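You operate a simulated robot arm through the tools that you are given. There is no shell and no other tool. Be economical: measure what you need, move in short steps, check, and stop when the job is done.

You run a simulated robot arm. Do the job below in one go: nothing can be reset, and whatever is moved stays where it is left.

TASK
Press the floor air button to switch it on. Put the cloudy lens on top of the grey dirty filter. Put the beaker from the front of the receiving bench in the basin. Push the cold store door shut. Turn the bench fridge knob to +2. Pull the tester wash door open. Do these in any order. Set down upright: beaker.

It is judged by the outcome, as a careful person would: the job done as asked, and still so three seconds after it is handed in. It fails if anything else is knocked over, pushed out of place, dropped, spilled or broken.

THE ROBOT
A 7-joint arm with a fingered hand on a trunk, on a base that drives. Base frame: it is fixed to the floor where the robot stands at the start and does not move with it; the origin is under the middle of the robot, x ahead of it, y to its left, z up. Lengths are in mm, angles in rad, forces in N, time in s.
With the tool pointing down near the work surface it reaches from about 100 to 800 mm from the robot's upright axis, wherever it stands. Its first joint turns from -1.204 to 3.002 rad. Places, roughly: basin (20x24 cm) [-6020, -2440, 800]; beaker [-7000, -250, 1000]; bench fridge knob [-800, -2200, 800]; cloudy lens (3x3x2 cm) [-7000, -700, 900]; cold store door [-1400, 2100, 1500]; dirty filter [-7000, -500, 1000]; floor air button [600, 0, 300]; tester wash door [-4400, -2200, 500]. Payload 3.4 kg.
Tool frame: the origin (TCP) lies between the finger pads and is the grasp point; the fingertips stand 39 mm ahead of it; z points along the fingers, y is the line along which they close. Largest opening 180 mm; the body of the gripper starts 111 mm behind the TCP. The gripper is a hand of 3 fingers: y runs from the thumb to the fingers, the wrist lies at [0, 0, -262] in the tool frame.
Orientation is that of the tool frame in the base frame, as a unit quaternion [x, y, z, w]. With the fingers straight down and closing along the base's y, the tool's x points along the base's -x, its y along +y and its z along -z.

THE INTERFACE
- The arm moves only by the tool apply_moves. Its arguments are lists of equal length, an entry for each row: "delta_pos": the shift along the tool's x, y, z in units of 30 mm (1.0 is 30 mm), a list of three; "turn": the turn, a rotation vector about the tool's x, y, z in units of 5 degrees (1.0 is 5 degrees), a list of three. In form: {"delta_pos": [[tx, ty, tz], ...], "turn": [[wx, wy, wz], ...]}. A call has 1 to 10 rows; each row shifts and turns the commanded pose from where the row before left it, along the tool's axes as they then stand. A call with a number of a shift or a turn outside -1 to 1 is refused whole. Each row takes 0.2 s and may step no farther than 50 mm and 0.15 rad from the row before; otherwise, the whole call is refused. A pose out of reach is approached as far as the arm can. The call stops where the force on the tool passes 40 N (or 10 N more than at its start, if that is more) or the arm is blocked; 0.2 s more then pass. In this call time passes only in rows, and 0.2 s behind the last. The reply holds the time, the measured pose of the TCP, the force on the tool along the base axes, the opening and the grip force, in the units named above and with some noise, with the torque about the TCP (base axes, N m) and any sound that the robot's microphone picked up.
- Cameras (640 x 400 px; columns grow to the right, rows downward): "scene" is now at [366.1, -17.9, 1574.7]; the picture's right is [-0.27, -0.96, -0.00], its down [-0.90, 0.26, -0.36] and it looks along [0.34, -0.10, -0.93] (base axes); focal length 258 px, centre (320, 200). "wrist" rides on the gripper at [63, -36, -128] in the tool frame; the picture's right is [0.50, 0.87, 0.00], its down [-0.75, 0.43, -0.49] and it looks along [-0.43, 0.25, 0.87] (tool axes); focal length 226 px, centre (320, 200). There is no depth. A picture from a camera that has moved, and an enlarged one, comes with that camera's place and axes in the base frame and with its lens. The place of the scene camera against the robot may be out by one fixed shift of up to 12 mm in any direction.
- camera(camera): a new picture of that camera. No time passes.
- raise_lower(by): slides the trunk up (or, below 0, down) by that many mm; the arm and the scene camera ride with it, the base frame stays. It gives what a move gives, with no picture.
- drive_base(legs): drives the robot by 1 to 6 legs, each [ahead, left, turn to the left] in mm, mm and rad, along the robot's own axes; the way and the turn of a leg run together, so that a leg with both is an arc; at most 1500 mm and 3.142 rad a leg. The arm and the cameras ride along, it lands a little off, and it stops where it bumps. It gives what a move gives.
- finger_targets(finger1, finger2, thumb_bend): sets how far each is bent, from 0 (flat) to 100 (curled in); at 30 the hand is open as for a grip, at 70 the pads meet at the TCP. One left out holds its place. A second passes; each finger stops where it meets its share of the squeeze, and holds until it gets a number again. It is the only way to open and close the hand. It gives what a move gives, with no picture; readings hold the bend of each and the force on the fingers (four entries, about 0 where the hand has none), thumb and palm.
- aim_head(pan, tilt): turns the head with the scene camera to pan (to the left, within 2.496 rad either way) and tilt (down, from -0.506 to 1.204), counted from straight ahead of the robot. It gives what a move gives.
- inspect(camera, box): a new picture of the part [left, top, right, bottom] of that camera's present view, enlarged. No time passes.
- hand_in(): hands the job in; it is judged then, once.

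Work in short steps. Places have to be worked out from the pictures, the camera data and where the tool is seen: move nearer, look again, correct. Check each grasp and each placing, and mend what went wrong. You have 165 turns and 120 pictures in all, those below and enlarged ones among them. Open the gripper and draw the arm clear of the work before you hand the job in, unless the task says otherwise.

The tools are called by a JSON object that holds its "name" and its "arguments". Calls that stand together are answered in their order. apply_moves: Moves the arm, as the interface text tells. Its arguments: {"type":"object","properties":{"delta_pos":{"type":"array","items":{"type":"array","items":{"type":"number"}}},"turn":{"type":"array","items":{"type":"array","items":{"type":"number"}}}},"required":["delta_pos","turn"]} The other tools are called the same way: raise_lower (by) slides the trunk up or down; finger_targets (finger1, finger2, thumb_bend) moves the fingers one by one; drive_base (legs) drives the base; aim_head (pan, tilt) turns the head that bears the scene camera; camera (camera) takes a picture; inspect (camera, box) takes an enlarged picture of a part of a camera's view; hand_in () hands the job in.

At the start:

```text
time: 0.0
tcp_pos: [443.0, -20.1, 450.6]
orientation: [0.0, 1.0, 0.0, -0.001]
wrist_force: [0.2, -0.7, -0.2]
wrist_torque: [0.03, -0.02, -0.04]
gripper_width: 179.8
grip_force: 0.1
shape: jaw
bend: [30.0, 30.0, 30.0]
finger forces: [0.0, 0.0, 0.2, 0.1, 0.1, 0.0]
trunk travel left (down, up): [-100.0, 442.0]
robot x, y, heading: [1.3, -0.6, 0.001]
head pan, tilt: [-0.278, 1.201]
```

scene: 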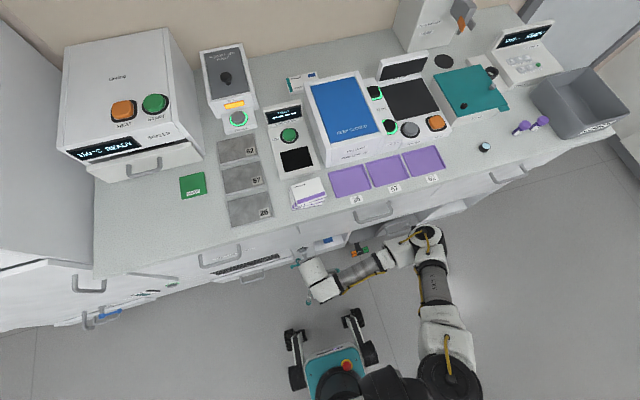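
wrist: 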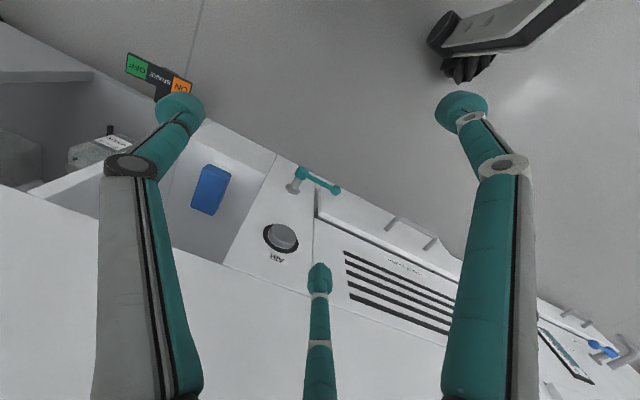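

The wrist view shows a grey round knob labelled AIR on the cabinet front below the bench. I'll tilt the head up a little to see the front better.

{"name": "inspect", "arguments": {"camera": "wrist", "box": [120, 140, 440, 340]}}

{"name": "inspect", "arguments": {"camera": "scene", "box": [200, 200, 460, 360]}}

```text
2.00 times, centred on (280, 240) of wrist
camera zoom: at [379.7, -56.7, 577.7], right [-0.5, 0.87, 0.0], down [0.75, 0.43, 0.49], along [0.43, 0.25, -0.87], focal length 452 px, centre (400, 120)
```

zoom: 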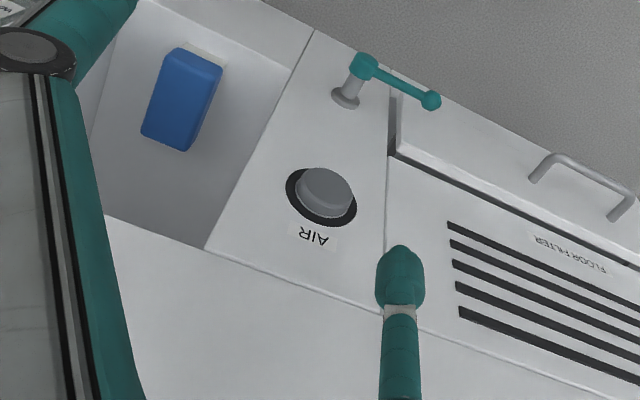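

```text
2.46 times, centred on (330, 280) of scene
camera zoom: at [366.1, -17.9, 1574.7], right [-0.27, -0.96, 0.0], down [-0.9, 0.26, -0.36], along [0.34, -0.1, -0.93], focal length 635 px, centre (295, 3)
```

zoom: 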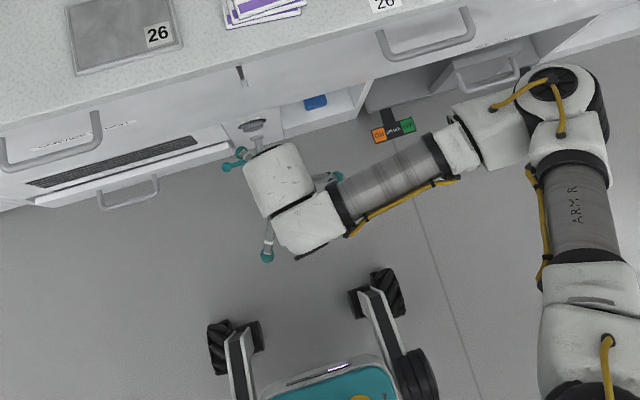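

The button lies at about [600, 5, 302], facing -x. I'll close the fingers into a blunt point and turn the tool to point forward.

{"name": "finger_targets", "arguments": {"finger1": 70, "finger2": 70, "thumb_bend": 70}}

{"name": "apply_moves", "arguments": {"delta_pos": [[0, 0, 0], [0, 0, 0], [0, 0, 0], [0, 0, 0], [0, 0, 0], [0, 0, 0], [0, 0, 0], [0, 0, 0], [0, 0, 0], [0, 0, 0]], "turn": [[0, -1, 0], [0, -1, 0], [0, -1, 0], [0, -1, 0], [0, -1, 0], [0, -1, 0], [0, -1, 0], [0, -1, 0], [0, -1, 0], [0, -1, 0]]}}

```text
time: 1.0
tcp_pos: [441.6, -19.1, 451.4]
orientation: [-0.001, 1.0, -0.001, 0.001]
wrist_force: [-0.2, -0.6, 1.6]
wrist_torque: [0.01, -0.01, -0.01]
gripper_width: 0.0
grip_force: 0.0
shape: fingers
bend: [70.0, 70.0, 70.0]
finger forces: [0.0, 0.0, 0.0, 0.0, 0.1, 0.0]
trunk travel left (down, up): [-100.0, 442.0]
robot x, y, heading: [-0.3, 3.3, 0.002]
head pan, tilt: [-0.278, 1.201]
```

```text
time: 3.2
tcp_pos: [440.6, -19.4, 453.9]
orientation: [-0.001, 0.906, 0.0, 0.424]
wrist_force: [-0.7, -0.9, -0.2]
wrist_torque: [0.01, 0.0, -0.01]
gripper_width: 0.5
grip_force: 0.0
shape: fingers
bend: [70.0, 70.0, 70.0]
finger forces: [0.0, 0.1, 0.0, 0.1, 0.0, 0.0]
trunk travel left (down, up): [-100.0, 442.0]
robot x, y, heading: [-0.2, -1.8, 0.005]
head pan, tilt: [-0.278, 1.201]
```

Pointing forward-down properly; turning further to about 80° and then lowering.

{"name": "apply_moves", "arguments": {"delta_pos": [[0, 0.4, 0], [0, 0.4, 0], [0, 0, 0], [0, 0, 0], [0, 0, 0], [0, 0, 0], [1, 0, 0], [1, 0, 0], [1, 0, 0], [1, 0, 0]], "turn": [[0, -1, 0], [0, -1, 0], [0, -1, 0], [0, -1, 0], [0, -1, 0], [0, -1, 0], [0, 0, 0], [0, 0, 0], [0, 0, 0], [0, 0, 0]]}}

{"name": "camera", "arguments": {"camera": "wrist"}}

{"name": "camera", "arguments": {"camera": "scene"}}

```text
time: 5.6
tcp_pos: [481.4, 9.0, 369.7]
orientation: [0.021, 0.734, 0.005, 0.679]
wrist_force: [0.1, -0.1, -0.5]
wrist_torque: [-0.01, 0.0, -0.01]
gripper_width: 0.0
grip_force: 0.0
shape: fingers
bend: [70.0, 70.0, 70.0]
finger forces: [0.0, 0.0, 0.0, 0.1, 0.1, 0.0]
trunk travel left (down, up): [-100.0, 442.0]
robot x, y, heading: [-2.3, 2.2, 0.003]
head pan, tilt: [-0.278, 1.201]
stopped in row 10: the arm was blocked; the commanded pose is now the measured one
```

```text
115 pictures are left
camera wrist: at [348.0, -23.2, 315.7], right [-0.02, 0.88, -0.47], down [-0.42, 0.42, 0.81], along [0.91, 0.21, 0.36], focal length 226 px, centre (320, 200)
```

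wrist: 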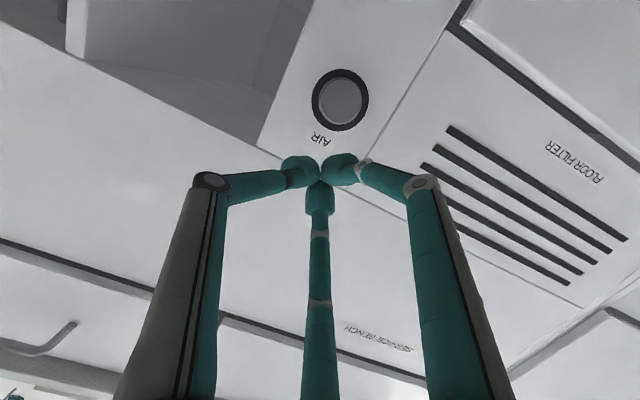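

```text
114 pictures are left
camera scene: at [372.1, -16.3, 1570.0], right [-0.27, -0.96, 0.0], down [-0.9, 0.26, -0.36], along [0.34, -0.1, -0.93], focal length 258 px, centre (320, 200)
```

scene: 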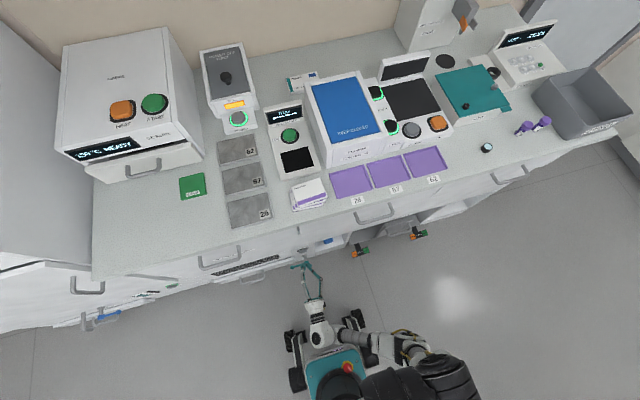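

The wrist got blocked, probably close to the base. The button is confirmed near [600, 3, 304]. I'll back up 150 mm to give the arm room.

{"name": "drive_base", "arguments": {"legs": [[-150, 0, 0]]}}

{"name": "apply_moves", "arguments": {"delta_pos": [[0, 0, 1], [0, 0, 1], [0, 0, 1], [0, 0, 1], [1, 0, 0.5], [1, 0, 0]], "turn": [[0, 0, 0], [0, 0, 0], [0, 0, 0], [0, 0, 0], [0, 0, 0], [0, 0, 0]]}}

```text
time: 7.0
tcp_pos: [332.0, 8.8, 372.6]
orientation: [0.016, 0.733, 0.006, 0.68]
wrist_force: [-0.5, -0.4, 0.5]
wrist_torque: [0.01, -0.04, 0.0]
gripper_width: 0.0
grip_force: 0.0
shape: fingers
bend: [70.0, 70.0, 70.0]
finger forces: [0.0, 0.0, 0.0, 0.0, 0.0, 0.1]
trunk travel left (down, up): [-100.0, 442.0]
robot x, y, heading: [-150.2, 4.6, -0.001]
head pan, tilt: [-0.278, 1.201]
```

```text
time: 8.4
tcp_pos: [460.5, 9.8, 304.3]
orientation: [0.017, 0.732, 0.005, 0.681]
wrist_force: [0.6, 0.3, 0.3]
wrist_torque: [0.0, 0.0, -0.02]
gripper_width: 0.0
grip_force: 0.1
shape: fingers
bend: [70.0, 70.0, 70.0]
finger forces: [0.1, 0.0, 0.0, 0.0, 0.1, 0.0]
trunk travel left (down, up): [-100.0, 442.0]
robot x, y, heading: [-152.6, -2.5, -0.003]
head pan, tilt: [-0.278, 1.201]
```

Aligned with the button; advancing until it makes contact.

{"name": "apply_moves", "arguments": {"delta_pos": [[0, -0.15, 1], [0, 0, 1], [0, 0, 0.7], [0, 0, 0.2], [0, 0, 0.2], [0, 0, 0.2], [0, 0, 0.2]], "turn": [[0, 0, 0], [0, 0, 0], [0, 0, 0], [0, 0, 0], [0, 0, 0], [0, 0, 0], [0, 0, 0]]}}

{"name": "camera", "arguments": {"camera": "wrist"}}

```text
time: 10.0
tcp_pos: [530.8, -1.0, 313.2]
orientation: [0.017, 0.732, 0.004, 0.681]
wrist_force: [-0.2, -0.8, 1.1]
wrist_torque: [0.02, -0.02, 0.03]
gripper_width: 0.0
grip_force: 0.2
shape: fingers
bend: [70.0, 70.0, 70.0]
finger forces: [0.0, 0.0, 0.0, 0.0, 0.0, 0.0]
out of reach, approached as far as the arm can: row 2, 3, 7
trunk travel left (down, up): [-100.0, 442.0]
robot x, y, heading: [-146.6, 2.2, -0.001]
head pan, tilt: [-0.278, 1.201]
```

```text
113 pictures are left
camera wrist: at [398.3, -33.4, 258.5], right [-0.02, 0.88, -0.47], down [-0.43, 0.42, 0.8], along [0.9, 0.22, 0.37], focal length 226 px, centre (320, 200)
```

wrist: 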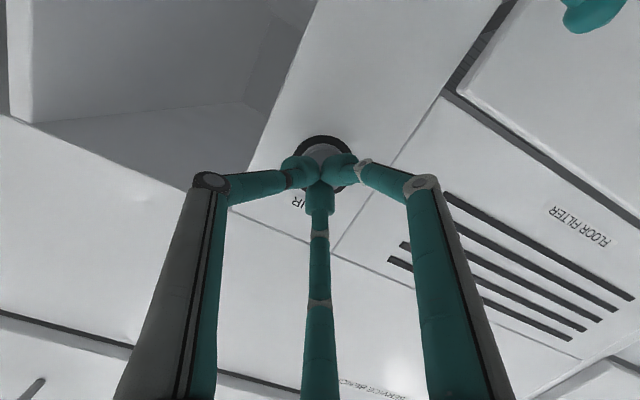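

Out of reach a little short. I'll retract 60 mm, drive ahead 70 mm and press again.

{"name": "apply_moves", "arguments": {"delta_pos": [[0, 0, -1], [0, 0, -1], [0, 0, -1]], "turn": [[0, 0, 0], [0, 0, 0], [0, 0, 0]]}}

{"name": "drive_base", "arguments": {"legs": [[70, 0, 0]]}}

```text
time: 10.8
tcp_pos: [439.9, 1.1, 320.0]
orientation: [0.017, 0.732, 0.004, 0.681]
wrist_force: [1.0, 0.0, -0.1]
wrist_torque: [-0.03, -0.02, 0.0]
gripper_width: 0.3
grip_force: 0.1
shape: fingers
bend: [70.0, 70.0, 70.0]
finger forces: [0.0, 0.1, 0.1, 0.0, 0.1, 0.1]
trunk travel left (down, up): [-100.0, 442.0]
robot x, y, heading: [-147.9, -0.4, 0.006]
head pan, tilt: [-0.278, 1.201]
```

```text
time: 11.8
tcp_pos: [510.2, 2.8, 320.3]
orientation: [0.017, 0.733, 0.005, 0.68]
wrist_force: [1.1, 0.8, 0.0]
wrist_torque: [0.02, -0.02, -0.02]
gripper_width: 0.1
grip_force: 0.0
shape: fingers
bend: [70.0, 70.0, 70.0]
finger forces: [0.0, 0.1, 0.0, 0.0, 0.0, 0.1]
trunk travel left (down, up): [-100.0, 442.0]
robot x, y, heading: [-78.6, -3.5, 0.002]
head pan, tilt: [-0.278, 1.201]
```

Tip is at about x 549; lowering 13 mm and pushing forward in small steps.

{"name": "apply_moves", "arguments": {"delta_pos": [[0.4, 0, 0.5], [0, 0, 0.3], [0, 0, 0.3], [0, 0, 0.2], [0, 0, 0.2], [0, 0, 0.2], [0, 0, 0.2], [0, 0, 0.2]], "turn": [[0, 0, 0], [0, 0, 0], [0, 0, 0], [0, 0, 0], [0, 0, 0], [0, 0, 0], [0, 0, 0], [0, 0, 0]]}}

{"name": "camera", "arguments": {"camera": "wrist"}}

```text
time: 13.3
tcp_pos: [553.2, 4.0, 303.2]
orientation: [0.015, 0.733, 0.004, 0.68]
wrist_force: [-19.4, -1.4, 0.8]
wrist_torque: [0.02, -0.07, -0.12]
gripper_width: 0.0
grip_force: 11.3
shape: fingers
bend: [70.0, 71.0, 70.0]
finger forces: [3.8, 8.2, 0.0, 0.0, 10.0, 0.0]
trunk travel left (down, up): [-100.0, 442.0]
robot x, y, heading: [-83.0, -0.9, 0.006]
head pan, tilt: [-0.278, 1.201]
heard: click
stopped in row 7: the force on the tool passed its limit at 44 N (the readings are from after the stop); the commanded pose is now the measured one
```

```text
112 pictures are left
camera wrist: at [420.7, -29.2, 248.4], right [-0.02, 0.88, -0.48], down [-0.43, 0.42, 0.8], along [0.9, 0.22, 0.37], focal length 226 px, centre (320, 200)
```

wrist: 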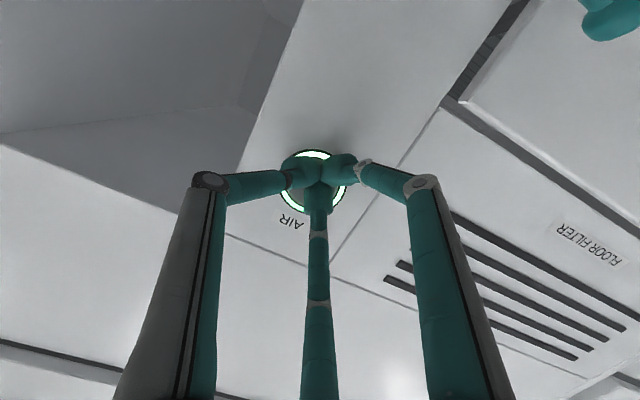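

Click heard and the ring lit green. Retracting, then looking around.

{"name": "apply_moves", "arguments": {"delta_pos": [[0, 0, -1], [0, 0, -1], [0, 0, -1], [0, 0, -1]], "turn": [[0, 0, 0], [0, 0, 0], [0, 0, 0], [0, 0, 0]]}}

{"name": "inspect", "arguments": {"camera": "wrist", "box": [220, 0, 460, 150]}}

{"name": "aim_head", "arguments": {"pan": 2.2, "tilt": 0.2}}

{"name": "camera", "arguments": {"camera": "scene"}}

{"name": "aim_head", "arguments": {"pan": -2.2, "tilt": 0.3}}

{"name": "camera", "arguments": {"camera": "scene"}}

```text
time: 14.3
tcp_pos: [436.4, 8.3, 313.4]
orientation: [0.015, 0.731, 0.004, 0.682]
wrist_force: [-0.7, -0.4, 0.9]
wrist_torque: [0.01, 0.01, -0.01]
gripper_width: 0.0
grip_force: 0.1
shape: fingers
bend: [70.0, 70.0, 70.0]
finger forces: [0.0, 0.1, 0.1, 0.0, 0.0, 0.0]
trunk travel left (down, up): [-100.0, 442.0]
robot x, y, heading: [-78.5, -0.7, -0.0]
head pan, tilt: [-0.278, 1.201]
```

```text
2.67 times, centred on (340, 75) of wrist
camera zoom: at [302.9, -26.2, 258.7], right [-0.02, 0.88, -0.48], down [-0.43, 0.42, 0.8], along [0.9, 0.22, 0.37], focal length 603 px, centre (267, 533)
```

zoom: 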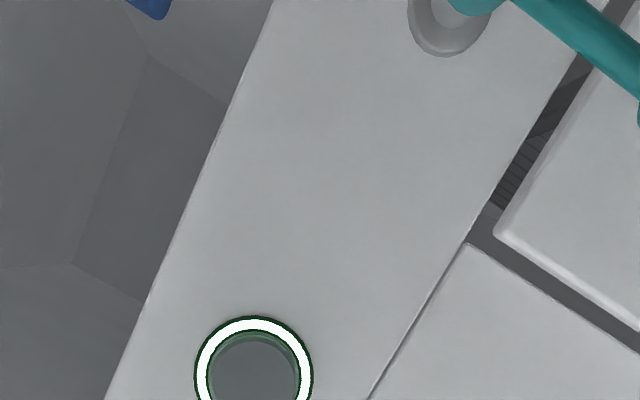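

```text
time: 16.6
tcp_pos: [436.1, 8.3, 313.5]
orientation: [0.015, 0.732, 0.004, 0.682]
wrist_force: [0.5, 0.3, 0.1]
wrist_torque: [0.0, 0.01, 0.0]
gripper_width: 0.0
grip_force: 0.0
shape: fingers
bend: [70.0, 70.0, 70.0]
finger forces: [0.1, 0.0, 0.0, 0.1, 0.1, 0.0]
trunk travel left (down, up): [-100.0, 442.0]
robot x, y, heading: [-78.1, 2.4, 0.001]
head pan, tilt: [2.201, 0.201]
```

```text
110 pictures are left
camera scene: at [176.4, 74.4, 1657.2], right [0.81, 0.59, 0.0], down [0.11, -0.16, -0.98], along [-0.58, 0.79, -0.2], focal length 258 px, centre (320, 200)
```

scene: 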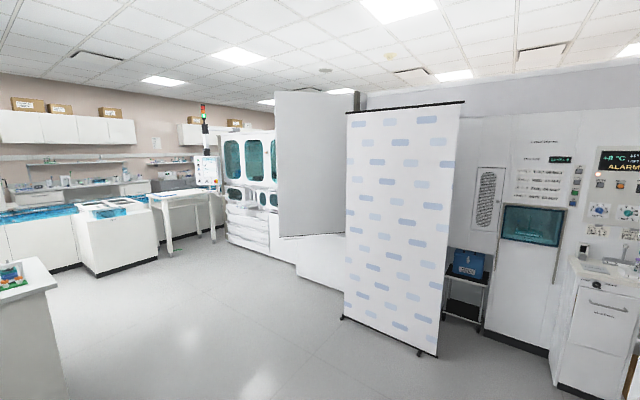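

```text
time: 20.1
tcp_pos: [436.4, 6.8, 313.6]
orientation: [0.015, 0.731, 0.004, 0.682]
wrist_force: [-0.4, 0.3, 0.1]
wrist_torque: [0.02, 0.03, 0.0]
gripper_width: 0.1
grip_force: 0.2
shape: fingers
bend: [70.0, 70.0, 70.0]
finger forces: [0.0, 0.0, 0.1, 0.1, 0.0, 0.0]
trunk travel left (down, up): [-100.0, 442.0]
robot x, y, heading: [-79.5, 2.9, -0.002]
head pan, tilt: [-2.201, 0.3]
```

```text
109 pictures are left
camera scene: at [176.4, -76.2, 1647.6], right [-0.81, 0.59, 0.0], down [0.17, 0.24, -0.96], along [-0.56, -0.77, -0.3], focal length 258 px, centre (320, 200)
```

scene: 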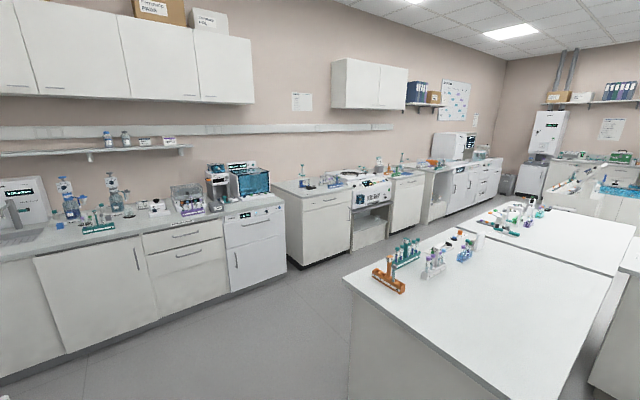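

Air is on. Zooming into the cold-store area and the bench fridge.

{"name": "inspect", "arguments": {"camera": "scene", "box": [0, 150, 320, 350]}}

{"name": "aim_head", "arguments": {"pan": 2.2, "tilt": 0.2}}

{"name": "inspect", "arguments": {"camera": "scene", "box": [190, 70, 510, 370]}}

```text
2.00 times, centred on (160, 250) of scene
camera zoom: at [176.4, -76.2, 1647.6], right [-0.81, 0.59, 0.0], down [0.17, 0.24, -0.96], along [-0.56, -0.77, -0.3], focal length 516 px, centre (640, 100)
```

zoom: 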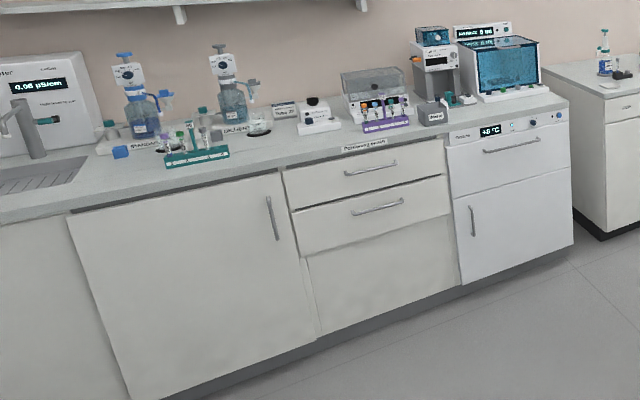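

```text
time: 23.6
tcp_pos: [436.9, 6.6, 313.2]
orientation: [0.015, 0.731, 0.004, 0.682]
wrist_force: [-0.6, -0.2, 0.2]
wrist_torque: [0.02, 0.0, 0.02]
gripper_width: 0.2
grip_force: 0.1
shape: fingers
bend: [70.0, 70.0, 70.0]
finger forces: [0.0, 0.0, 0.0, 0.0, 0.0, 0.0]
trunk travel left (down, up): [-100.0, 442.0]
robot x, y, heading: [-76.0, -0.1, 0.001]
head pan, tilt: [2.201, 0.201]
```

```text
1.33 times, centred on (350, 220) of scene
camera zoom: at [176.4, 74.4, 1657.2], right [0.81, 0.59, 0.0], down [0.11, -0.16, -0.98], along [-0.58, 0.79, -0.2], focal length 344 px, centre (280, 173)
```

zoom: 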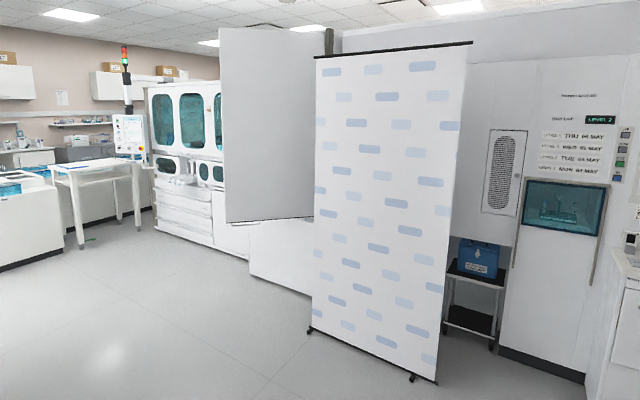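

The cold-store door appears to be a panel running roughly from (-1626,1790) to its hinge near (-1144,2306), about 45° open. I'll turn left and drive closer in the clear aisle.

{"name": "drive_base", "arguments": {"legs": [[0, 0, 1.571], [600, 300, 0]]}}

{"name": "raise_lower", "arguments": {"by": 440}}

{"name": "aim_head", "arguments": {"pan": 0.8, "tilt": 0.3}}

{"name": "camera", "arguments": {"camera": "scene"}}

```text
time: 31.2
tcp_pos: [-384.2, 1120.3, 312.7]
orientation: [-0.506, 0.53, 0.483, 0.479]
wrist_force: [-0.1, 0.2, -0.5]
wrist_torque: [0.0, -0.01, -0.01]
gripper_width: 0.0
grip_force: 0.1
shape: fingers
bend: [70.0, 70.0, 70.0]
finger forces: [0.0, 0.0, 0.0, 0.1, 0.0, 0.0]
trunk travel left (down, up): [-100.0, 442.0]
robot x, y, heading: [-380.5, 605.0, 1.568]
head pan, tilt: [2.201, 0.201]
```

```text
refused: 440 is not a number from -400 to 400
```

```text
time: 32.7
tcp_pos: [-385.2, 1118.0, 314.6]
orientation: [-0.506, 0.528, 0.485, 0.481]
wrist_force: [-0.1, 0.3, -0.5]
wrist_torque: [0.0, 0.0, 0.02]
gripper_width: 0.2
grip_force: 0.1
shape: fingers
bend: [70.0, 70.0, 70.0]
finger forces: [0.0, 0.1, 0.1, 0.1, 0.0, 0.0]
trunk travel left (down, up): [-100.0, 442.0]
robot x, y, heading: [-378.4, 602.2, 1.567]
head pan, tilt: [0.799, 0.3]
```

```text
106 pictures are left
camera scene: at [-431.3, 971.9, 1647.5], right [0.7, 0.72, 0.0], down [0.21, -0.21, -0.96], along [-0.68, 0.67, -0.3], focal length 258 px, centre (320, 200)
```

scene: 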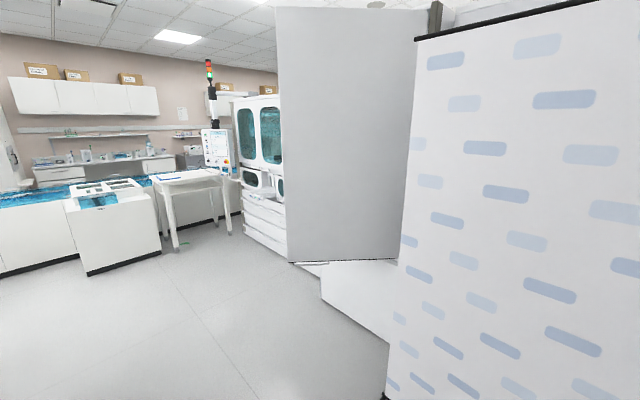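

Two sightings put the door's free edge near (-1724,1936), z 700–2200, with the cabinet face at y≈2456 and hinge near x≈-1260. I'll raise the trunk and drive diagonally to in front of the free edge.

{"name": "raise_lower", "arguments": {"by": 400}}

{"name": "drive_base", "arguments": {"legs": [[560, 1240, 0]]}}

{"name": "aim_head", "arguments": {"pan": 0, "tilt": 0.5}}

{"name": "camera", "arguments": {"camera": "scene"}}

```text
time: 36.5
tcp_pos: [-385.6, 1120.0, 713.6]
orientation: [-0.506, 0.527, 0.485, 0.48]
wrist_force: [0.1, -0.3, 0.1]
wrist_torque: [-0.01, 0.02, -0.02]
gripper_width: 0.0
grip_force: 0.0
shape: fingers
bend: [70.0, 70.0, 70.0]
finger forces: [0.0, 0.1, 0.0, 0.0, 0.0, 0.1]
trunk travel left (down, up): [-500.0, 42.0]
robot x, y, heading: [-379.6, 609.4, 1.567]
head pan, tilt: [0.799, 0.3]
```

```text
time: 43.3
tcp_pos: [-1612.6, 1676.1, 714.3]
orientation: [-0.507, 0.527, 0.486, 0.479]
wrist_force: [0.1, 0.4, 0.6]
wrist_torque: [0.03, -0.03, -0.04]
gripper_width: 0.0
grip_force: 0.1
shape: fingers
bend: [70.0, 70.0, 70.0]
finger forces: [0.0, 0.0, 0.0, 0.1, 0.0, 0.0]
trunk travel left (down, up): [-500.0, 42.0]
robot x, y, heading: [-1605.1, 1162.4, 1.572]
head pan, tilt: [0.799, 0.3]
```

```text
time: 44.4
tcp_pos: [-1613.2, 1676.2, 714.7]
orientation: [-0.507, 0.527, 0.485, 0.479]
wrist_force: [0.4, 0.0, -0.5]
wrist_torque: [0.01, 0.03, 0.02]
gripper_width: 0.0
grip_force: 0.0
shape: fingers
bend: [70.0, 70.0, 70.0]
finger forces: [0.0, 0.0, 0.0, 0.0, 0.0, 0.1]
trunk travel left (down, up): [-500.0, 42.0]
robot x, y, heading: [-1607.7, 1159.3, 1.571]
head pan, tilt: [0.0, 0.499]
```

```text
105 pictures are left
camera scene: at [-1591.7, 1229.7, 2059.6], right [1.0, 0.0, 0.0], down [0.0, -0.48, -0.88], along [0.0, 0.88, -0.48], focal length 258 px, centre (320, 200)
```

scene: 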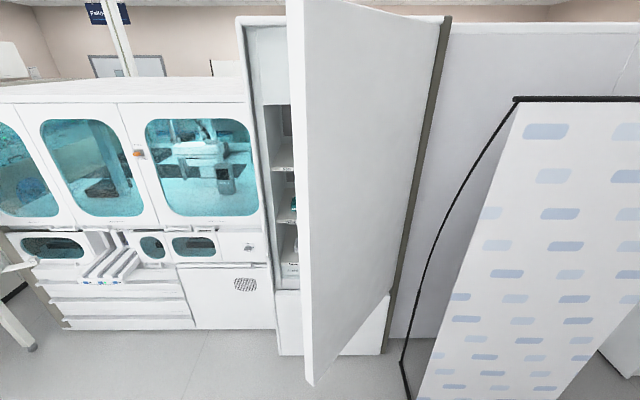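

Clear view: hinge near (-1129,2436), free edge near (-1635,1886), bottom z≈700. Raise the hand to z≈1000 and line up inside the free edge.

{"name": "apply_moves", "arguments": {"delta_pos": [[-1, 0, 0], [-1, 0, 0], [-1, 0, 0], [-1, 0, 0], [-1, 0, 0], [-1, 0, 0], [-1, 0, 0], [-1, 0, 0], [-1, 0, 0], [-1, 0, 0]], "turn": [[0, 0, 0], [0, 0, 0], [0, 0, 0], [0, 0, 0], [0, 0, 0], [0, 0, 0], [0, 0, 0], [0, 0, 0], [0, 0, 0], [0, 0, 0]]}}

{"name": "drive_base", "arguments": {"legs": [[60, -60, 0]]}}

```text
time: 46.6
tcp_pos: [-1604.6, 1697.6, 1013.8]
orientation: [-0.508, 0.527, 0.485, 0.479]
wrist_force: [-0.7, -0.4, 0.5]
wrist_torque: [0.03, 0.0, -0.01]
gripper_width: 0.0
grip_force: 0.1
shape: fingers
bend: [70.0, 70.0, 70.0]
finger forces: [0.0, 0.0, 0.1, 0.0, 0.0, 0.0]
trunk travel left (down, up): [-500.0, 42.0]
robot x, y, heading: [-1606.3, 1162.6, 1.572]
head pan, tilt: [0.0, 0.499]
```

```text
time: 47.7
tcp_pos: [-1576.9, 1758.2, 1015.2]
orientation: [-0.512, 0.522, 0.48, 0.485]
wrist_force: [-0.8, -0.1, 0.5]
wrist_torque: [-0.05, 0.01, -0.13]
gripper_width: 0.3
grip_force: 0.0
shape: fingers
bend: [70.0, 70.0, 70.0]
finger forces: [0.1, 0.1, 0.0, 0.1, 0.1, 0.0]
trunk travel left (down, up): [-500.0, 42.0]
robot x, y, heading: [-1551.9, 1220.6, 1.572]
head pan, tilt: [0.0, 0.499]
```

The hand shifted oddly relative to the base; checking the view.

{"name": "aim_head", "arguments": {"pan": 0, "tilt": 0.8}}

{"name": "camera", "arguments": {"camera": "scene"}}

{"name": "camera", "arguments": {"camera": "wrist"}}

```text
time: 48.5
tcp_pos: [-1579.3, 1756.8, 1016.0]
orientation: [-0.511, 0.522, 0.483, 0.483]
wrist_force: [-0.4, -0.6, 1.1]
wrist_torque: [-0.02, 0.04, -0.06]
gripper_width: 0.0
grip_force: 0.1
shape: fingers
bend: [70.0, 70.0, 70.0]
finger forces: [0.0, 0.0, 0.0, 0.0, 0.0, 0.0]
trunk travel left (down, up): [-500.0, 42.0]
robot x, y, heading: [-1560.4, 1219.7, 1.567]
head pan, tilt: [0.0, 0.799]
```

```text
104 pictures are left
camera scene: at [-1557.5, 1277.7, 2033.7], right [1.0, 0.0, 0.01], down [0.0, -0.72, -0.7], along [0.0, 0.7, -0.72], focal length 258 px, centre (320, 200)
```

scene: 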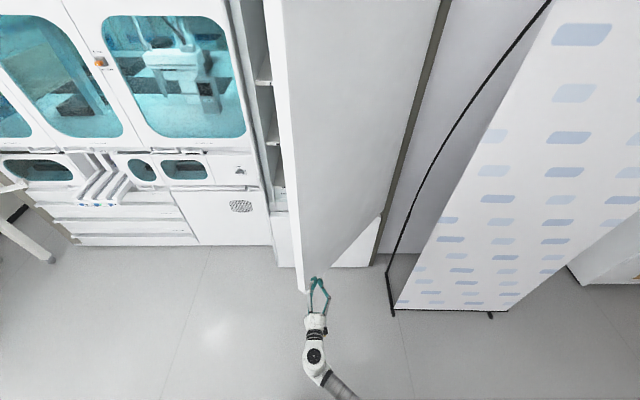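

```text
103 pictures are left
camera wrist: at [-1546.1, 1623.7, 960.2], right [-0.87, -0.02, -0.49], down [-0.43, -0.43, 0.79], along [-0.23, 0.9, 0.37], focal length 226 px, centre (320, 200)
```

wrist: 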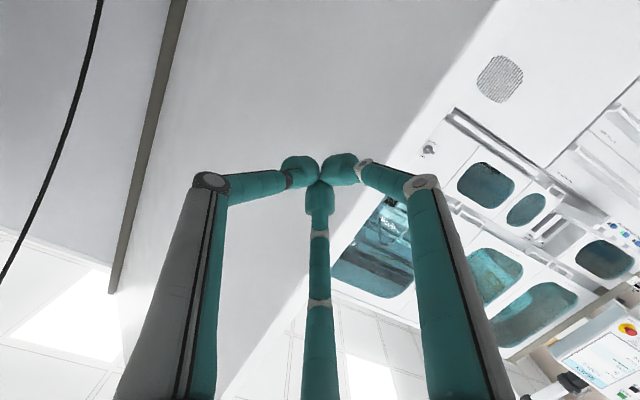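

Fist faces the door just inside its free edge. Shifting 40 mm toward the hinge and pushing +y.

{"name": "apply_moves", "arguments": {"delta_pos": [[0, -0.9, 0], [0, -0.5, 0.8], [0, 0, 1], [0, 0, 1], [0, 0, 1], [0, 0, 1], [0, 0, 1], [0, 0, 1], [0, 0, 1], [0, 0, 1]], "turn": [[0, 0, 0], [0, 0, 0], [0, 0, 0], [0, 0, 0], [0, 0, 0], [0, 0, 0], [0, 0, 0], [0, 0, 0], [0, 0, 0], [0, 0, 0]]}}

{"name": "camera", "arguments": {"camera": "scene"}}

```text
time: 50.7
tcp_pos: [-1502.8, 2020.7, 994.6]
orientation: [-0.506, 0.527, 0.486, 0.479]
wrist_force: [1.4, 0.5, -0.5]
wrist_torque: [0.02, -0.01, 0.05]
gripper_width: 0.1
grip_force: 0.0
shape: fingers
bend: [70.0, 70.0, 70.0]
finger forces: [0.0, 0.0, 0.0, 0.0, 0.0, 0.0]
trunk travel left (down, up): [-500.0, 42.0]
robot x, y, heading: [-1543.7, 1219.6, 1.569]
head pan, tilt: [0.0, 0.799]
```

```text
102 pictures are left
camera scene: at [-1521.3, 1282.3, 2033.4], right [1.0, 0.0, -0.01], down [-0.01, -0.72, -0.69], along [-0.01, 0.69, -0.72], focal length 258 px, centre (320, 200)
```

scene: 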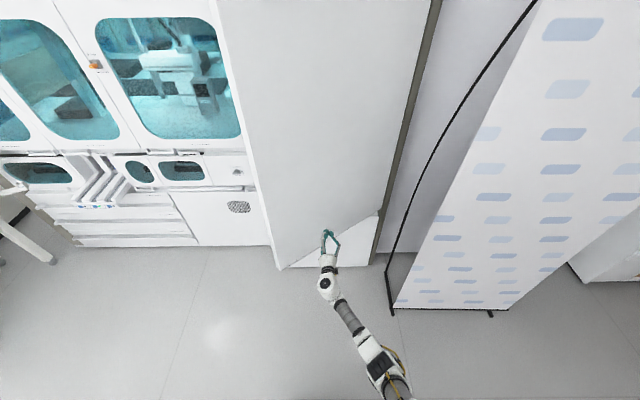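

The door swings freely. Retracting 250 mm, then driving ahead 330 and a bit left to push on.

{"name": "apply_moves", "arguments": {"delta_pos": [[0, 0, -1], [0, 0, -1], [0, 0, -1], [0, 0, -1], [0, 0, -1], [0, 0, -1], [0, 0, -1], [0, 0, -1], [0, 0, -1]], "turn": [[0, 0, 0], [0, 0, 0], [0, 0, 0], [0, 0, 0], [0, 0, 0], [0, 0, 0], [0, 0, 0], [0, 0, 0], [0, 0, 0]]}}

{"name": "drive_base", "arguments": {"legs": [[240, 100, 0]]}}

{"name": "apply_moves", "arguments": {"delta_pos": [[0, 0, 1], [0, 0, 1], [0, 0, 1], [0, 0, 1], [0, 0, 1], [0, 0, 1], [0, 0, 1], [0, 0, 1], [0, 0, 1]], "turn": [[0, 0, 0], [0, 0, 0], [0, 0, 0], [0, 0, 0], [0, 0, 0], [0, 0, 0], [0, 0, 0], [0, 0, 0], [0, 0, 0]]}}

{"name": "camera", "arguments": {"camera": "scene"}}

```text
time: 52.7
tcp_pos: [-1517.9, 1749.3, 1015.5]
orientation: [-0.508, 0.525, 0.484, 0.482]
wrist_force: [0.1, 0.3, 0.3]
wrist_torque: [-0.01, -0.04, 0.02]
gripper_width: 0.0
grip_force: 0.0
shape: fingers
bend: [70.0, 70.0, 70.0]
finger forces: [0.1, 0.0, 0.0, 0.0, 0.0, 0.1]
trunk travel left (down, up): [-500.0, 42.0]
robot x, y, heading: [-1551.2, 1218.7, 1.568]
head pan, tilt: [0.0, 0.799]
```

```text
time: 54.6
tcp_pos: [-1612.9, 1992.4, 1016.0]
orientation: [-0.506, 0.527, 0.484, 0.482]
wrist_force: [-0.3, 0.9, -0.2]
wrist_torque: [0.04, -0.03, 0.0]
gripper_width: 0.3
grip_force: 0.1
shape: fingers
bend: [70.0, 70.0, 70.0]
finger forces: [0.0, 0.0, 0.0, 0.0, 0.0, 0.0]
trunk travel left (down, up): [-500.0, 42.0]
robot x, y, heading: [-1646.7, 1460.0, 1.568]
head pan, tilt: [0.0, 0.799]
```

```text
time: 56.6
tcp_pos: [-1611.4, 2261.4, 996.5]
orientation: [-0.508, 0.526, 0.484, 0.48]
wrist_force: [0.8, 0.5, 0.0]
wrist_torque: [0.01, 0.0, -0.01]
gripper_width: 0.1
grip_force: 0.1
shape: fingers
bend: [70.0, 70.0, 70.0]
finger forces: [0.1, 0.0, 0.1, 0.0, 0.1, 0.1]
trunk travel left (down, up): [-500.0, 42.0]
robot x, y, heading: [-1651.4, 1461.9, 1.572]
head pan, tilt: [0.0, 0.799]
```

```text
101 pictures are left
camera scene: at [-1636.8, 1523.9, 2033.5], right [1.0, 0.0, 0.0], down [0.0, -0.72, -0.69], along [0.0, 0.69, -0.72], focal length 258 px, centre (320, 200)
```

scene: 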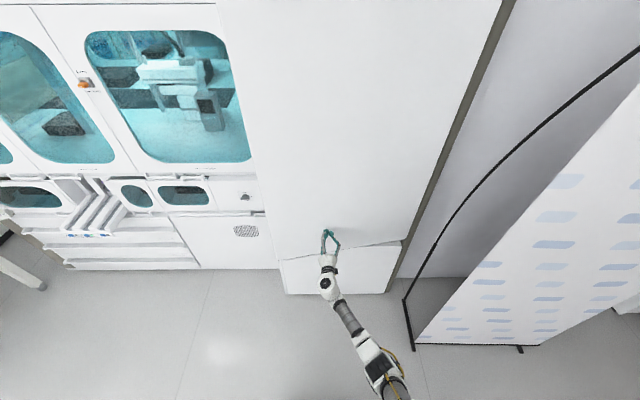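

Nearly shut. One more round: retract, ahead 190 mm, push until the force rises.

{"name": "apply_moves", "arguments": {"delta_pos": [[0, 0, -1], [0, 0, -1], [0, 0, -1], [0, 0, -1], [0, 0, -1], [0, 0, -1], [0, 0, -1]], "turn": [[0, 0, 0], [0, 0, 0], [0, 0, 0], [0, 0, 0], [0, 0, 0], [0, 0, 0], [0, 0, 0]]}}

{"name": "drive_base", "arguments": {"legs": [[190, 80, 0]]}}

{"name": "apply_moves", "arguments": {"delta_pos": [[0, 0, 1], [0, 0, 1], [0, 0, 1], [0, 0, 0.5], [0, 0, 0.5], [0, 0, 0.5], [0, 0, 0.5], [0, 0, 0.5], [0, 0, 0.5], [0, 0, 0.5]], "turn": [[0, 0, 0], [0, 0, 0], [0, 0, 0], [0, 0, 0], [0, 0, 0], [0, 0, 0], [0, 0, 0], [0, 0, 0], [0, 0, 0], [0, 0, 0]]}}

{"name": "camera", "arguments": {"camera": "scene"}}

```text
time: 58.2
tcp_pos: [-1615.7, 2049.6, 1011.3]
orientation: [-0.508, 0.526, 0.484, 0.481]
wrist_force: [-0.5, -0.5, -0.4]
wrist_torque: [-0.01, 0.0, -0.01]
gripper_width: 0.0
grip_force: 0.1
shape: fingers
bend: [70.0, 70.0, 70.0]
finger forces: [0.1, 0.0, 0.0, 0.0, 0.0, 0.0]
trunk travel left (down, up): [-500.0, 42.0]
robot x, y, heading: [-1650.1, 1462.3, 1.572]
head pan, tilt: [0.0, 0.799]
```

```text
time: 59.8
tcp_pos: [-1697.1, 2243.1, 1010.3]
orientation: [-0.509, 0.524, 0.486, 0.479]
wrist_force: [-0.2, 0.7, 0.2]
wrist_torque: [-0.05, -0.02, 0.01]
gripper_width: 0.0
grip_force: 0.0
shape: fingers
bend: [70.0, 70.0, 70.0]
finger forces: [0.0, 0.0, 0.1, 0.1, 0.0, 0.0]
trunk travel left (down, up): [-500.0, 42.0]
robot x, y, heading: [-1731.1, 1650.1, 1.576]
head pan, tilt: [0.0, 0.799]
```

```text
time: 61.3
tcp_pos: [-1700.1, 2367.1, 999.1]
orientation: [-0.511, 0.524, 0.484, 0.479]
wrist_force: [4.0, -35.4, 8.0]
wrist_torque: [0.3, -0.04, -0.35]
gripper_width: 0.1
grip_force: 20.1
shape: fingers
bend: [71.0, 71.0, 72.0]
finger forces: [7.0, 12.2, 0.0, 0.0, 21.4, 0.0]
trunk travel left (down, up): [-500.0, 42.0]
robot x, y, heading: [-1729.4, 1650.3, 1.574]
head pan, tilt: [0.0, 0.799]
stopped in row 7: the force on the tool passed its limit at 52 N (the readings are from after the stop); the commanded pose is now the measured one
```

```text
100 pictures are left
camera scene: at [-1713.5, 1698.2, 2034.1], right [1.0, 0.0, 0.0], down [0.0, -0.71, -0.7], along [-0.01, 0.7, -0.71], focal length 258 px, centre (320, 200)
```

scene: 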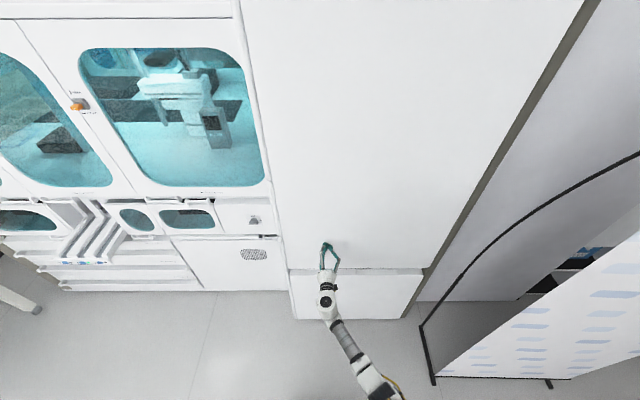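

Force rose hard and the door's bottom edge is parallel with the cabinet. Backing off and checking that it stays shut.

{"name": "apply_moves", "arguments": {"delta_pos": [[0, 0, -1], [0, 0, -1], [0, 0, -1], [0, 0, -1], [0, 0, -1]], "turn": [[0, 0, 0], [0, 0, 0], [0, 0, 0], [0, 0, 0], [0, 0, 0]]}}

{"name": "drive_base", "arguments": {"legs": [[-600, 0, 0]]}}

{"name": "aim_head", "arguments": {"pan": 0, "tilt": 0.4}}

{"name": "camera", "arguments": {"camera": "scene"}}

{"name": "aim_head", "arguments": {"pan": 1.9, "tilt": 0.4}}

{"name": "camera", "arguments": {"camera": "scene"}}

{"name": "aim_head", "arguments": {"pan": -2.2, "tilt": 0.4}}

{"name": "camera", "arguments": {"camera": "scene"}}

```text
time: 62.5
tcp_pos: [-1700.1, 2224.6, 1007.7]
orientation: [-0.512, 0.525, 0.483, 0.479]
wrist_force: [-0.1, 0.7, 0.4]
wrist_torque: [-0.02, 0.01, -0.01]
gripper_width: 0.0
grip_force: 0.0
shape: fingers
bend: [70.0, 70.0, 70.0]
finger forces: [0.1, 0.0, 0.0, 0.0, 0.0, 0.0]
trunk travel left (down, up): [-500.0, 42.0]
robot x, y, heading: [-1733.6, 1654.0, 1.575]
head pan, tilt: [0.0, 0.799]
```

```text
time: 65.9
tcp_pos: [-1697.0, 1621.8, 1007.5]
orientation: [-0.511, 0.525, 0.483, 0.479]
wrist_force: [-0.5, 0.0, 1.3]
wrist_torque: [-0.02, 0.0, -0.02]
gripper_width: 0.1
grip_force: 0.1
shape: fingers
bend: [70.0, 70.0, 70.0]
finger forces: [0.0, 0.1, 0.0, 0.0, 0.0, 0.0]
trunk travel left (down, up): [-500.0, 42.0]
robot x, y, heading: [-1731.3, 1047.9, 1.581]
head pan, tilt: [0.0, 0.799]
```

```text
time: 66.8
tcp_pos: [-1699.4, 1620.5, 1007.9]
orientation: [-0.512, 0.524, 0.483, 0.479]
wrist_force: [0.9, -0.3, 0.0]
wrist_torque: [0.01, 0.0, 0.07]
gripper_width: 0.0
grip_force: 0.2
shape: fingers
bend: [70.0, 70.0, 70.0]
finger forces: [0.0, 0.0, 0.0, 0.0, 0.0, 0.1]
trunk travel left (down, up): [-500.0, 42.0]
robot x, y, heading: [-1727.9, 1045.7, 1.58]
head pan, tilt: [0.0, 0.4]
```

```text
99 pictures are left
camera scene: at [-1713.2, 1116.6, 2068.7], right [1.0, 0.01, 0.0], down [0.0, -0.39, -0.92], along [-0.01, 0.92, -0.39], focal length 258 px, centre (320, 200)
```

scene: 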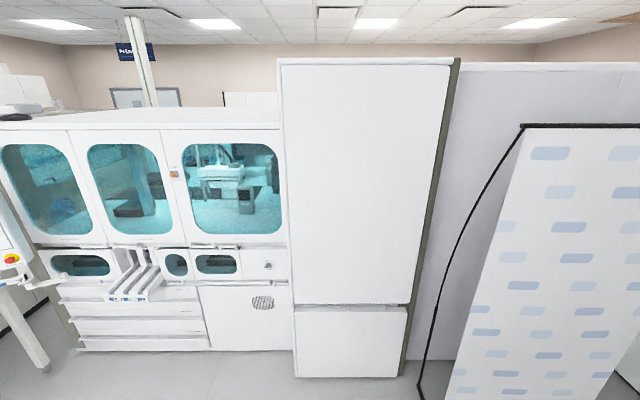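

```text
time: 68.6
tcp_pos: [-1698.7, 1622.5, 1007.3]
orientation: [-0.513, 0.524, 0.484, 0.479]
wrist_force: [-0.4, 0.4, 0.1]
wrist_torque: [-0.01, -0.05, 0.0]
gripper_width: 0.1
grip_force: 0.1
shape: fingers
bend: [70.0, 70.0, 70.0]
finger forces: [0.0, 0.0, 0.0, 0.0, 0.0, 0.0]
trunk travel left (down, up): [-500.0, 42.0]
robot x, y, heading: [-1726.6, 1043.2, 1.576]
head pan, tilt: [1.901, 0.4]
```

```text
98 pictures are left
camera scene: at [-1800.1, 993.5, 2069.1], right [-0.33, 0.94, 0.0], down [0.37, 0.13, -0.92], along [-0.87, -0.3, -0.39], focal length 258 px, centre (320, 200)
```

scene: 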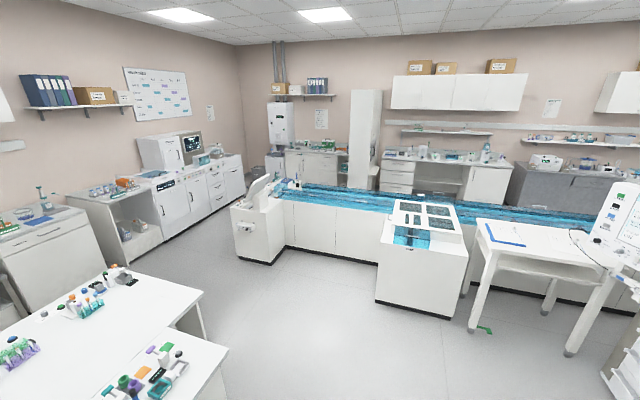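

```text
time: 72.0
tcp_pos: [-1699.8, 1621.1, 1007.1]
orientation: [-0.512, 0.525, 0.482, 0.479]
wrist_force: [0.0, 0.3, -0.7]
wrist_torque: [0.0, -0.01, -0.04]
gripper_width: 0.0
grip_force: 0.1
shape: fingers
bend: [70.0, 70.0, 70.0]
finger forces: [0.0, 0.0, 0.0, 0.0, 0.0, 0.0]
trunk travel left (down, up): [-500.0, 42.0]
robot x, y, heading: [-1724.0, 1046.8, 1.577]
head pan, tilt: [-2.201, 0.4]
```

```text
97 pictures are left
camera scene: at [-1637.6, 969.8, 2068.7], right [-0.58, -0.81, 0.0], down [-0.32, 0.23, -0.92], along [0.75, -0.54, -0.39], focal length 258 px, centre (320, 200)
```

scene: 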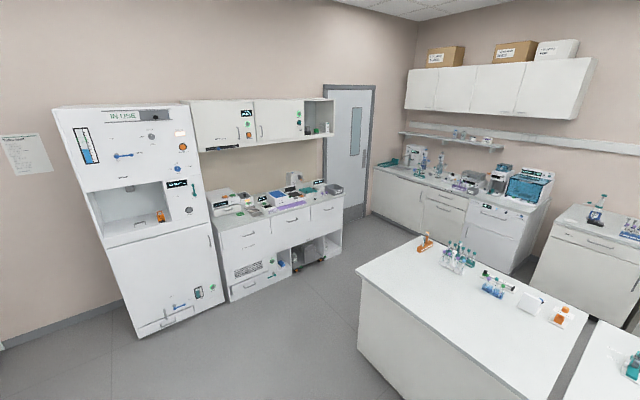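

The cold store door is shut flush. Next the bench fridge knob: drive out to the open floor, turn to face -y, and head past the island's end (island corner ≈(-570,-100..-920)).

{"name": "drive_base", "arguments": {"legs": [[0, -1500, 0], [0, -100, 0], [0, 0, -3.14], [1350, 0, 0]]}}

{"name": "apply_moves", "arguments": {"delta_pos": [[0, 0, -1], [0, 0, -1], [0, 0, -1], [0, 0, -1], [0, 0, -1]], "turn": [[0, 0, 0], [0, 0, 0], [0, 0, 0], [0, 0, 0], [0, 0, 0]]}}

{"name": "aim_head", "arguments": {"pan": -0.5, "tilt": 0.6}}

{"name": "camera", "arguments": {"camera": "scene"}}

```text
time: 93.6
tcp_pos: [-29.3, -799.8, 1008.1]
orientation: [0.508, 0.529, -0.464, 0.497]
wrist_force: [0.9, 0.0, 0.0]
wrist_torque: [-0.02, 0.0, -0.06]
gripper_width: 0.1
grip_force: 0.1
shape: fingers
bend: [70.0, 70.0, 70.0]
finger forces: [0.0, 0.0, 0.0, 0.1, 0.0, 0.0]
trunk travel left (down, up): [-500.0, 42.0]
robot x, y, heading: [-35.2, -225.1, -1.505]
head pan, tilt: [-2.201, 0.4]
```

```text
time: 94.8
tcp_pos: [-36.0, -648.0, 1021.7]
orientation: [0.508, 0.528, -0.465, 0.497]
wrist_force: [-0.3, 0.5, -0.1]
wrist_torque: [-0.01, 0.01, 0.03]
gripper_width: 0.1
grip_force: 0.0
shape: fingers
bend: [70.0, 70.0, 70.0]
finger forces: [0.0, 0.0, 0.0, 0.0, 0.1, 0.0]
trunk travel left (down, up): [-500.0, 42.0]
robot x, y, heading: [-35.4, -226.4, -1.504]
head pan, tilt: [-2.201, 0.4]
```

```text
time: 96.5
tcp_pos: [-36.7, -649.0, 1022.3]
orientation: [0.509, 0.528, -0.465, 0.496]
wrist_force: [-0.2, 0.4, 0.2]
wrist_torque: [0.02, 0.01, 0.02]
gripper_width: 0.0
grip_force: 0.1
shape: fingers
bend: [70.0, 70.0, 70.0]
finger forces: [0.0, 0.0, 0.0, 0.0, 0.0, 0.1]
trunk travel left (down, up): [-500.0, 42.0]
robot x, y, heading: [-37.7, -225.9, -1.51]
head pan, tilt: [-0.499, 0.6]
```

```text
96 pictures are left
camera scene: at [-70.3, -275.2, 2050.5], right [-0.91, 0.42, 0.0], down [0.24, 0.51, -0.82], along [-0.35, -0.75, -0.57], focal length 258 px, centre (320, 200)
```

scene: 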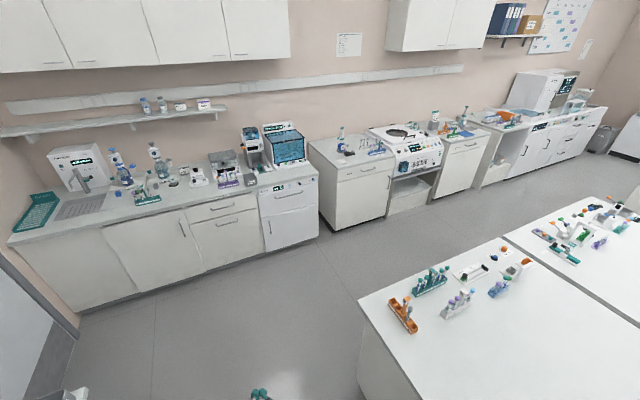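

Now to the fridge: straighten heading, drive ahead to y≈-1450, then strafe right to x≈-780.

{"name": "drive_base", "arguments": {"legs": [[0, 0, -0.063], [1230, 0, 0], [0, -740, 0]]}}

{"name": "aim_head", "arguments": {"pan": 0, "tilt": 0.9}}

{"name": "camera", "arguments": {"camera": "scene"}}

{"name": "camera", "arguments": {"camera": "wrist"}}

```text
time: 106.8
tcp_pos: [-836.2, -1856.4, 1021.1]
orientation: [0.528, 0.508, -0.484, 0.478]
wrist_force: [0.6, 0.6, -0.2]
wrist_torque: [0.0, -0.01, 0.0]
gripper_width: 0.0
grip_force: 0.1
shape: fingers
bend: [70.0, 70.0, 70.0]
finger forces: [0.0, 0.0, 0.0, 0.0, 0.0, 0.0]
trunk travel left (down, up): [-500.0, 42.0]
robot x, y, heading: [-804.9, -1431.7, -1.582]
head pan, tilt: [-0.499, 0.6]
```

```text
time: 107.8
tcp_pos: [-837.2, -1856.0, 1022.3]
orientation: [0.529, 0.507, -0.485, 0.478]
wrist_force: [-0.1, 0.2, 0.1]
wrist_torque: [-0.01, -0.02, -0.01]
gripper_width: 0.0
grip_force: 0.1
shape: fingers
bend: [70.0, 70.0, 70.0]
finger forces: [0.1, 0.0, 0.0, 0.0, 0.1, 0.1]
trunk travel left (down, up): [-500.0, 42.0]
robot x, y, heading: [-803.7, -1433.3, -1.585]
head pan, tilt: [0.0, 0.901]
```

```text
95 pictures are left
camera scene: at [-800.2, -1478.8, 2025.8], right [-1.0, 0.01, 0.0], down [0.01, 0.78, -0.62], along [-0.01, -0.62, -0.78], focal length 258 px, centre (320, 200)
```

scene: 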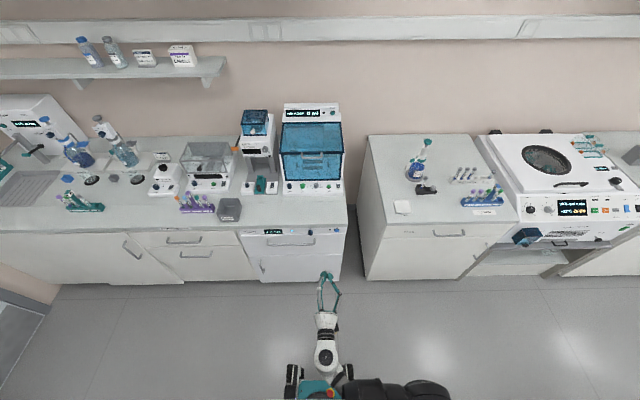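

```text
94 pictures are left
camera wrist: at [-868.4, -1723.7, 967.6], right [0.87, 0.01, -0.49], down [0.44, 0.42, 0.79], along [0.22, -0.91, 0.36], focal length 226 px, centre (320, 200)
```

wrist: 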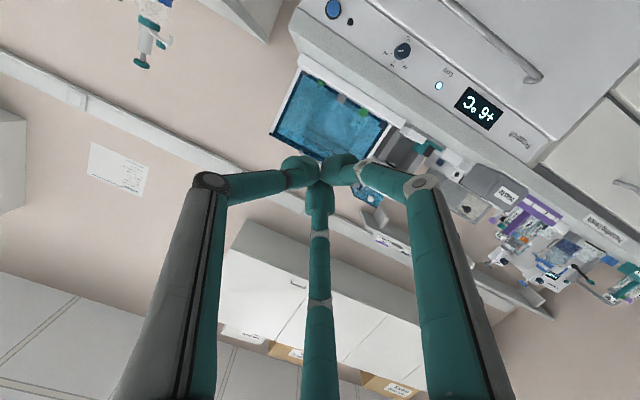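

The fridge panel (+8/+6 °C display) shows a knob with marks. Zooming in.

{"name": "inspect", "arguments": {"camera": "wrist", "box": [310, 0, 530, 138]}}

{"name": "inspect", "arguments": {"camera": "scene", "box": [230, 200, 370, 288]}}

```text
2.90 times, centred on (420, 69) of wrist
camera zoom: at [-868.4, -1723.7, 967.6], right [0.87, 0.01, -0.49], down [0.44, 0.42, 0.79], along [0.22, -0.91, 0.36], focal length 655 px, centre (30, 580)
```

zoom: 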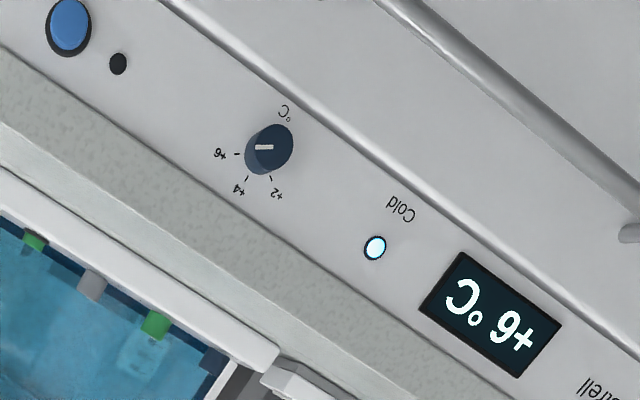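

```text
4.55 times, centred on (300, 244) of scene
camera zoom: at [-800.2, -1478.8, 2025.8], right [-1.0, 0.01, 0.0], down [0.01, 0.78, -0.62], along [-0.01, -0.62, -0.78], focal length 1173 px, centre (411, 0)
```

zoom: 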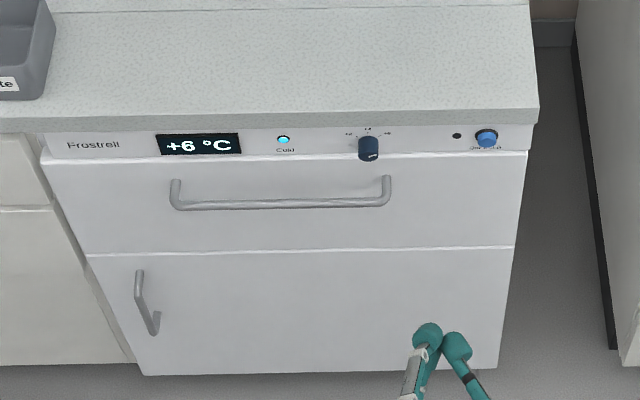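

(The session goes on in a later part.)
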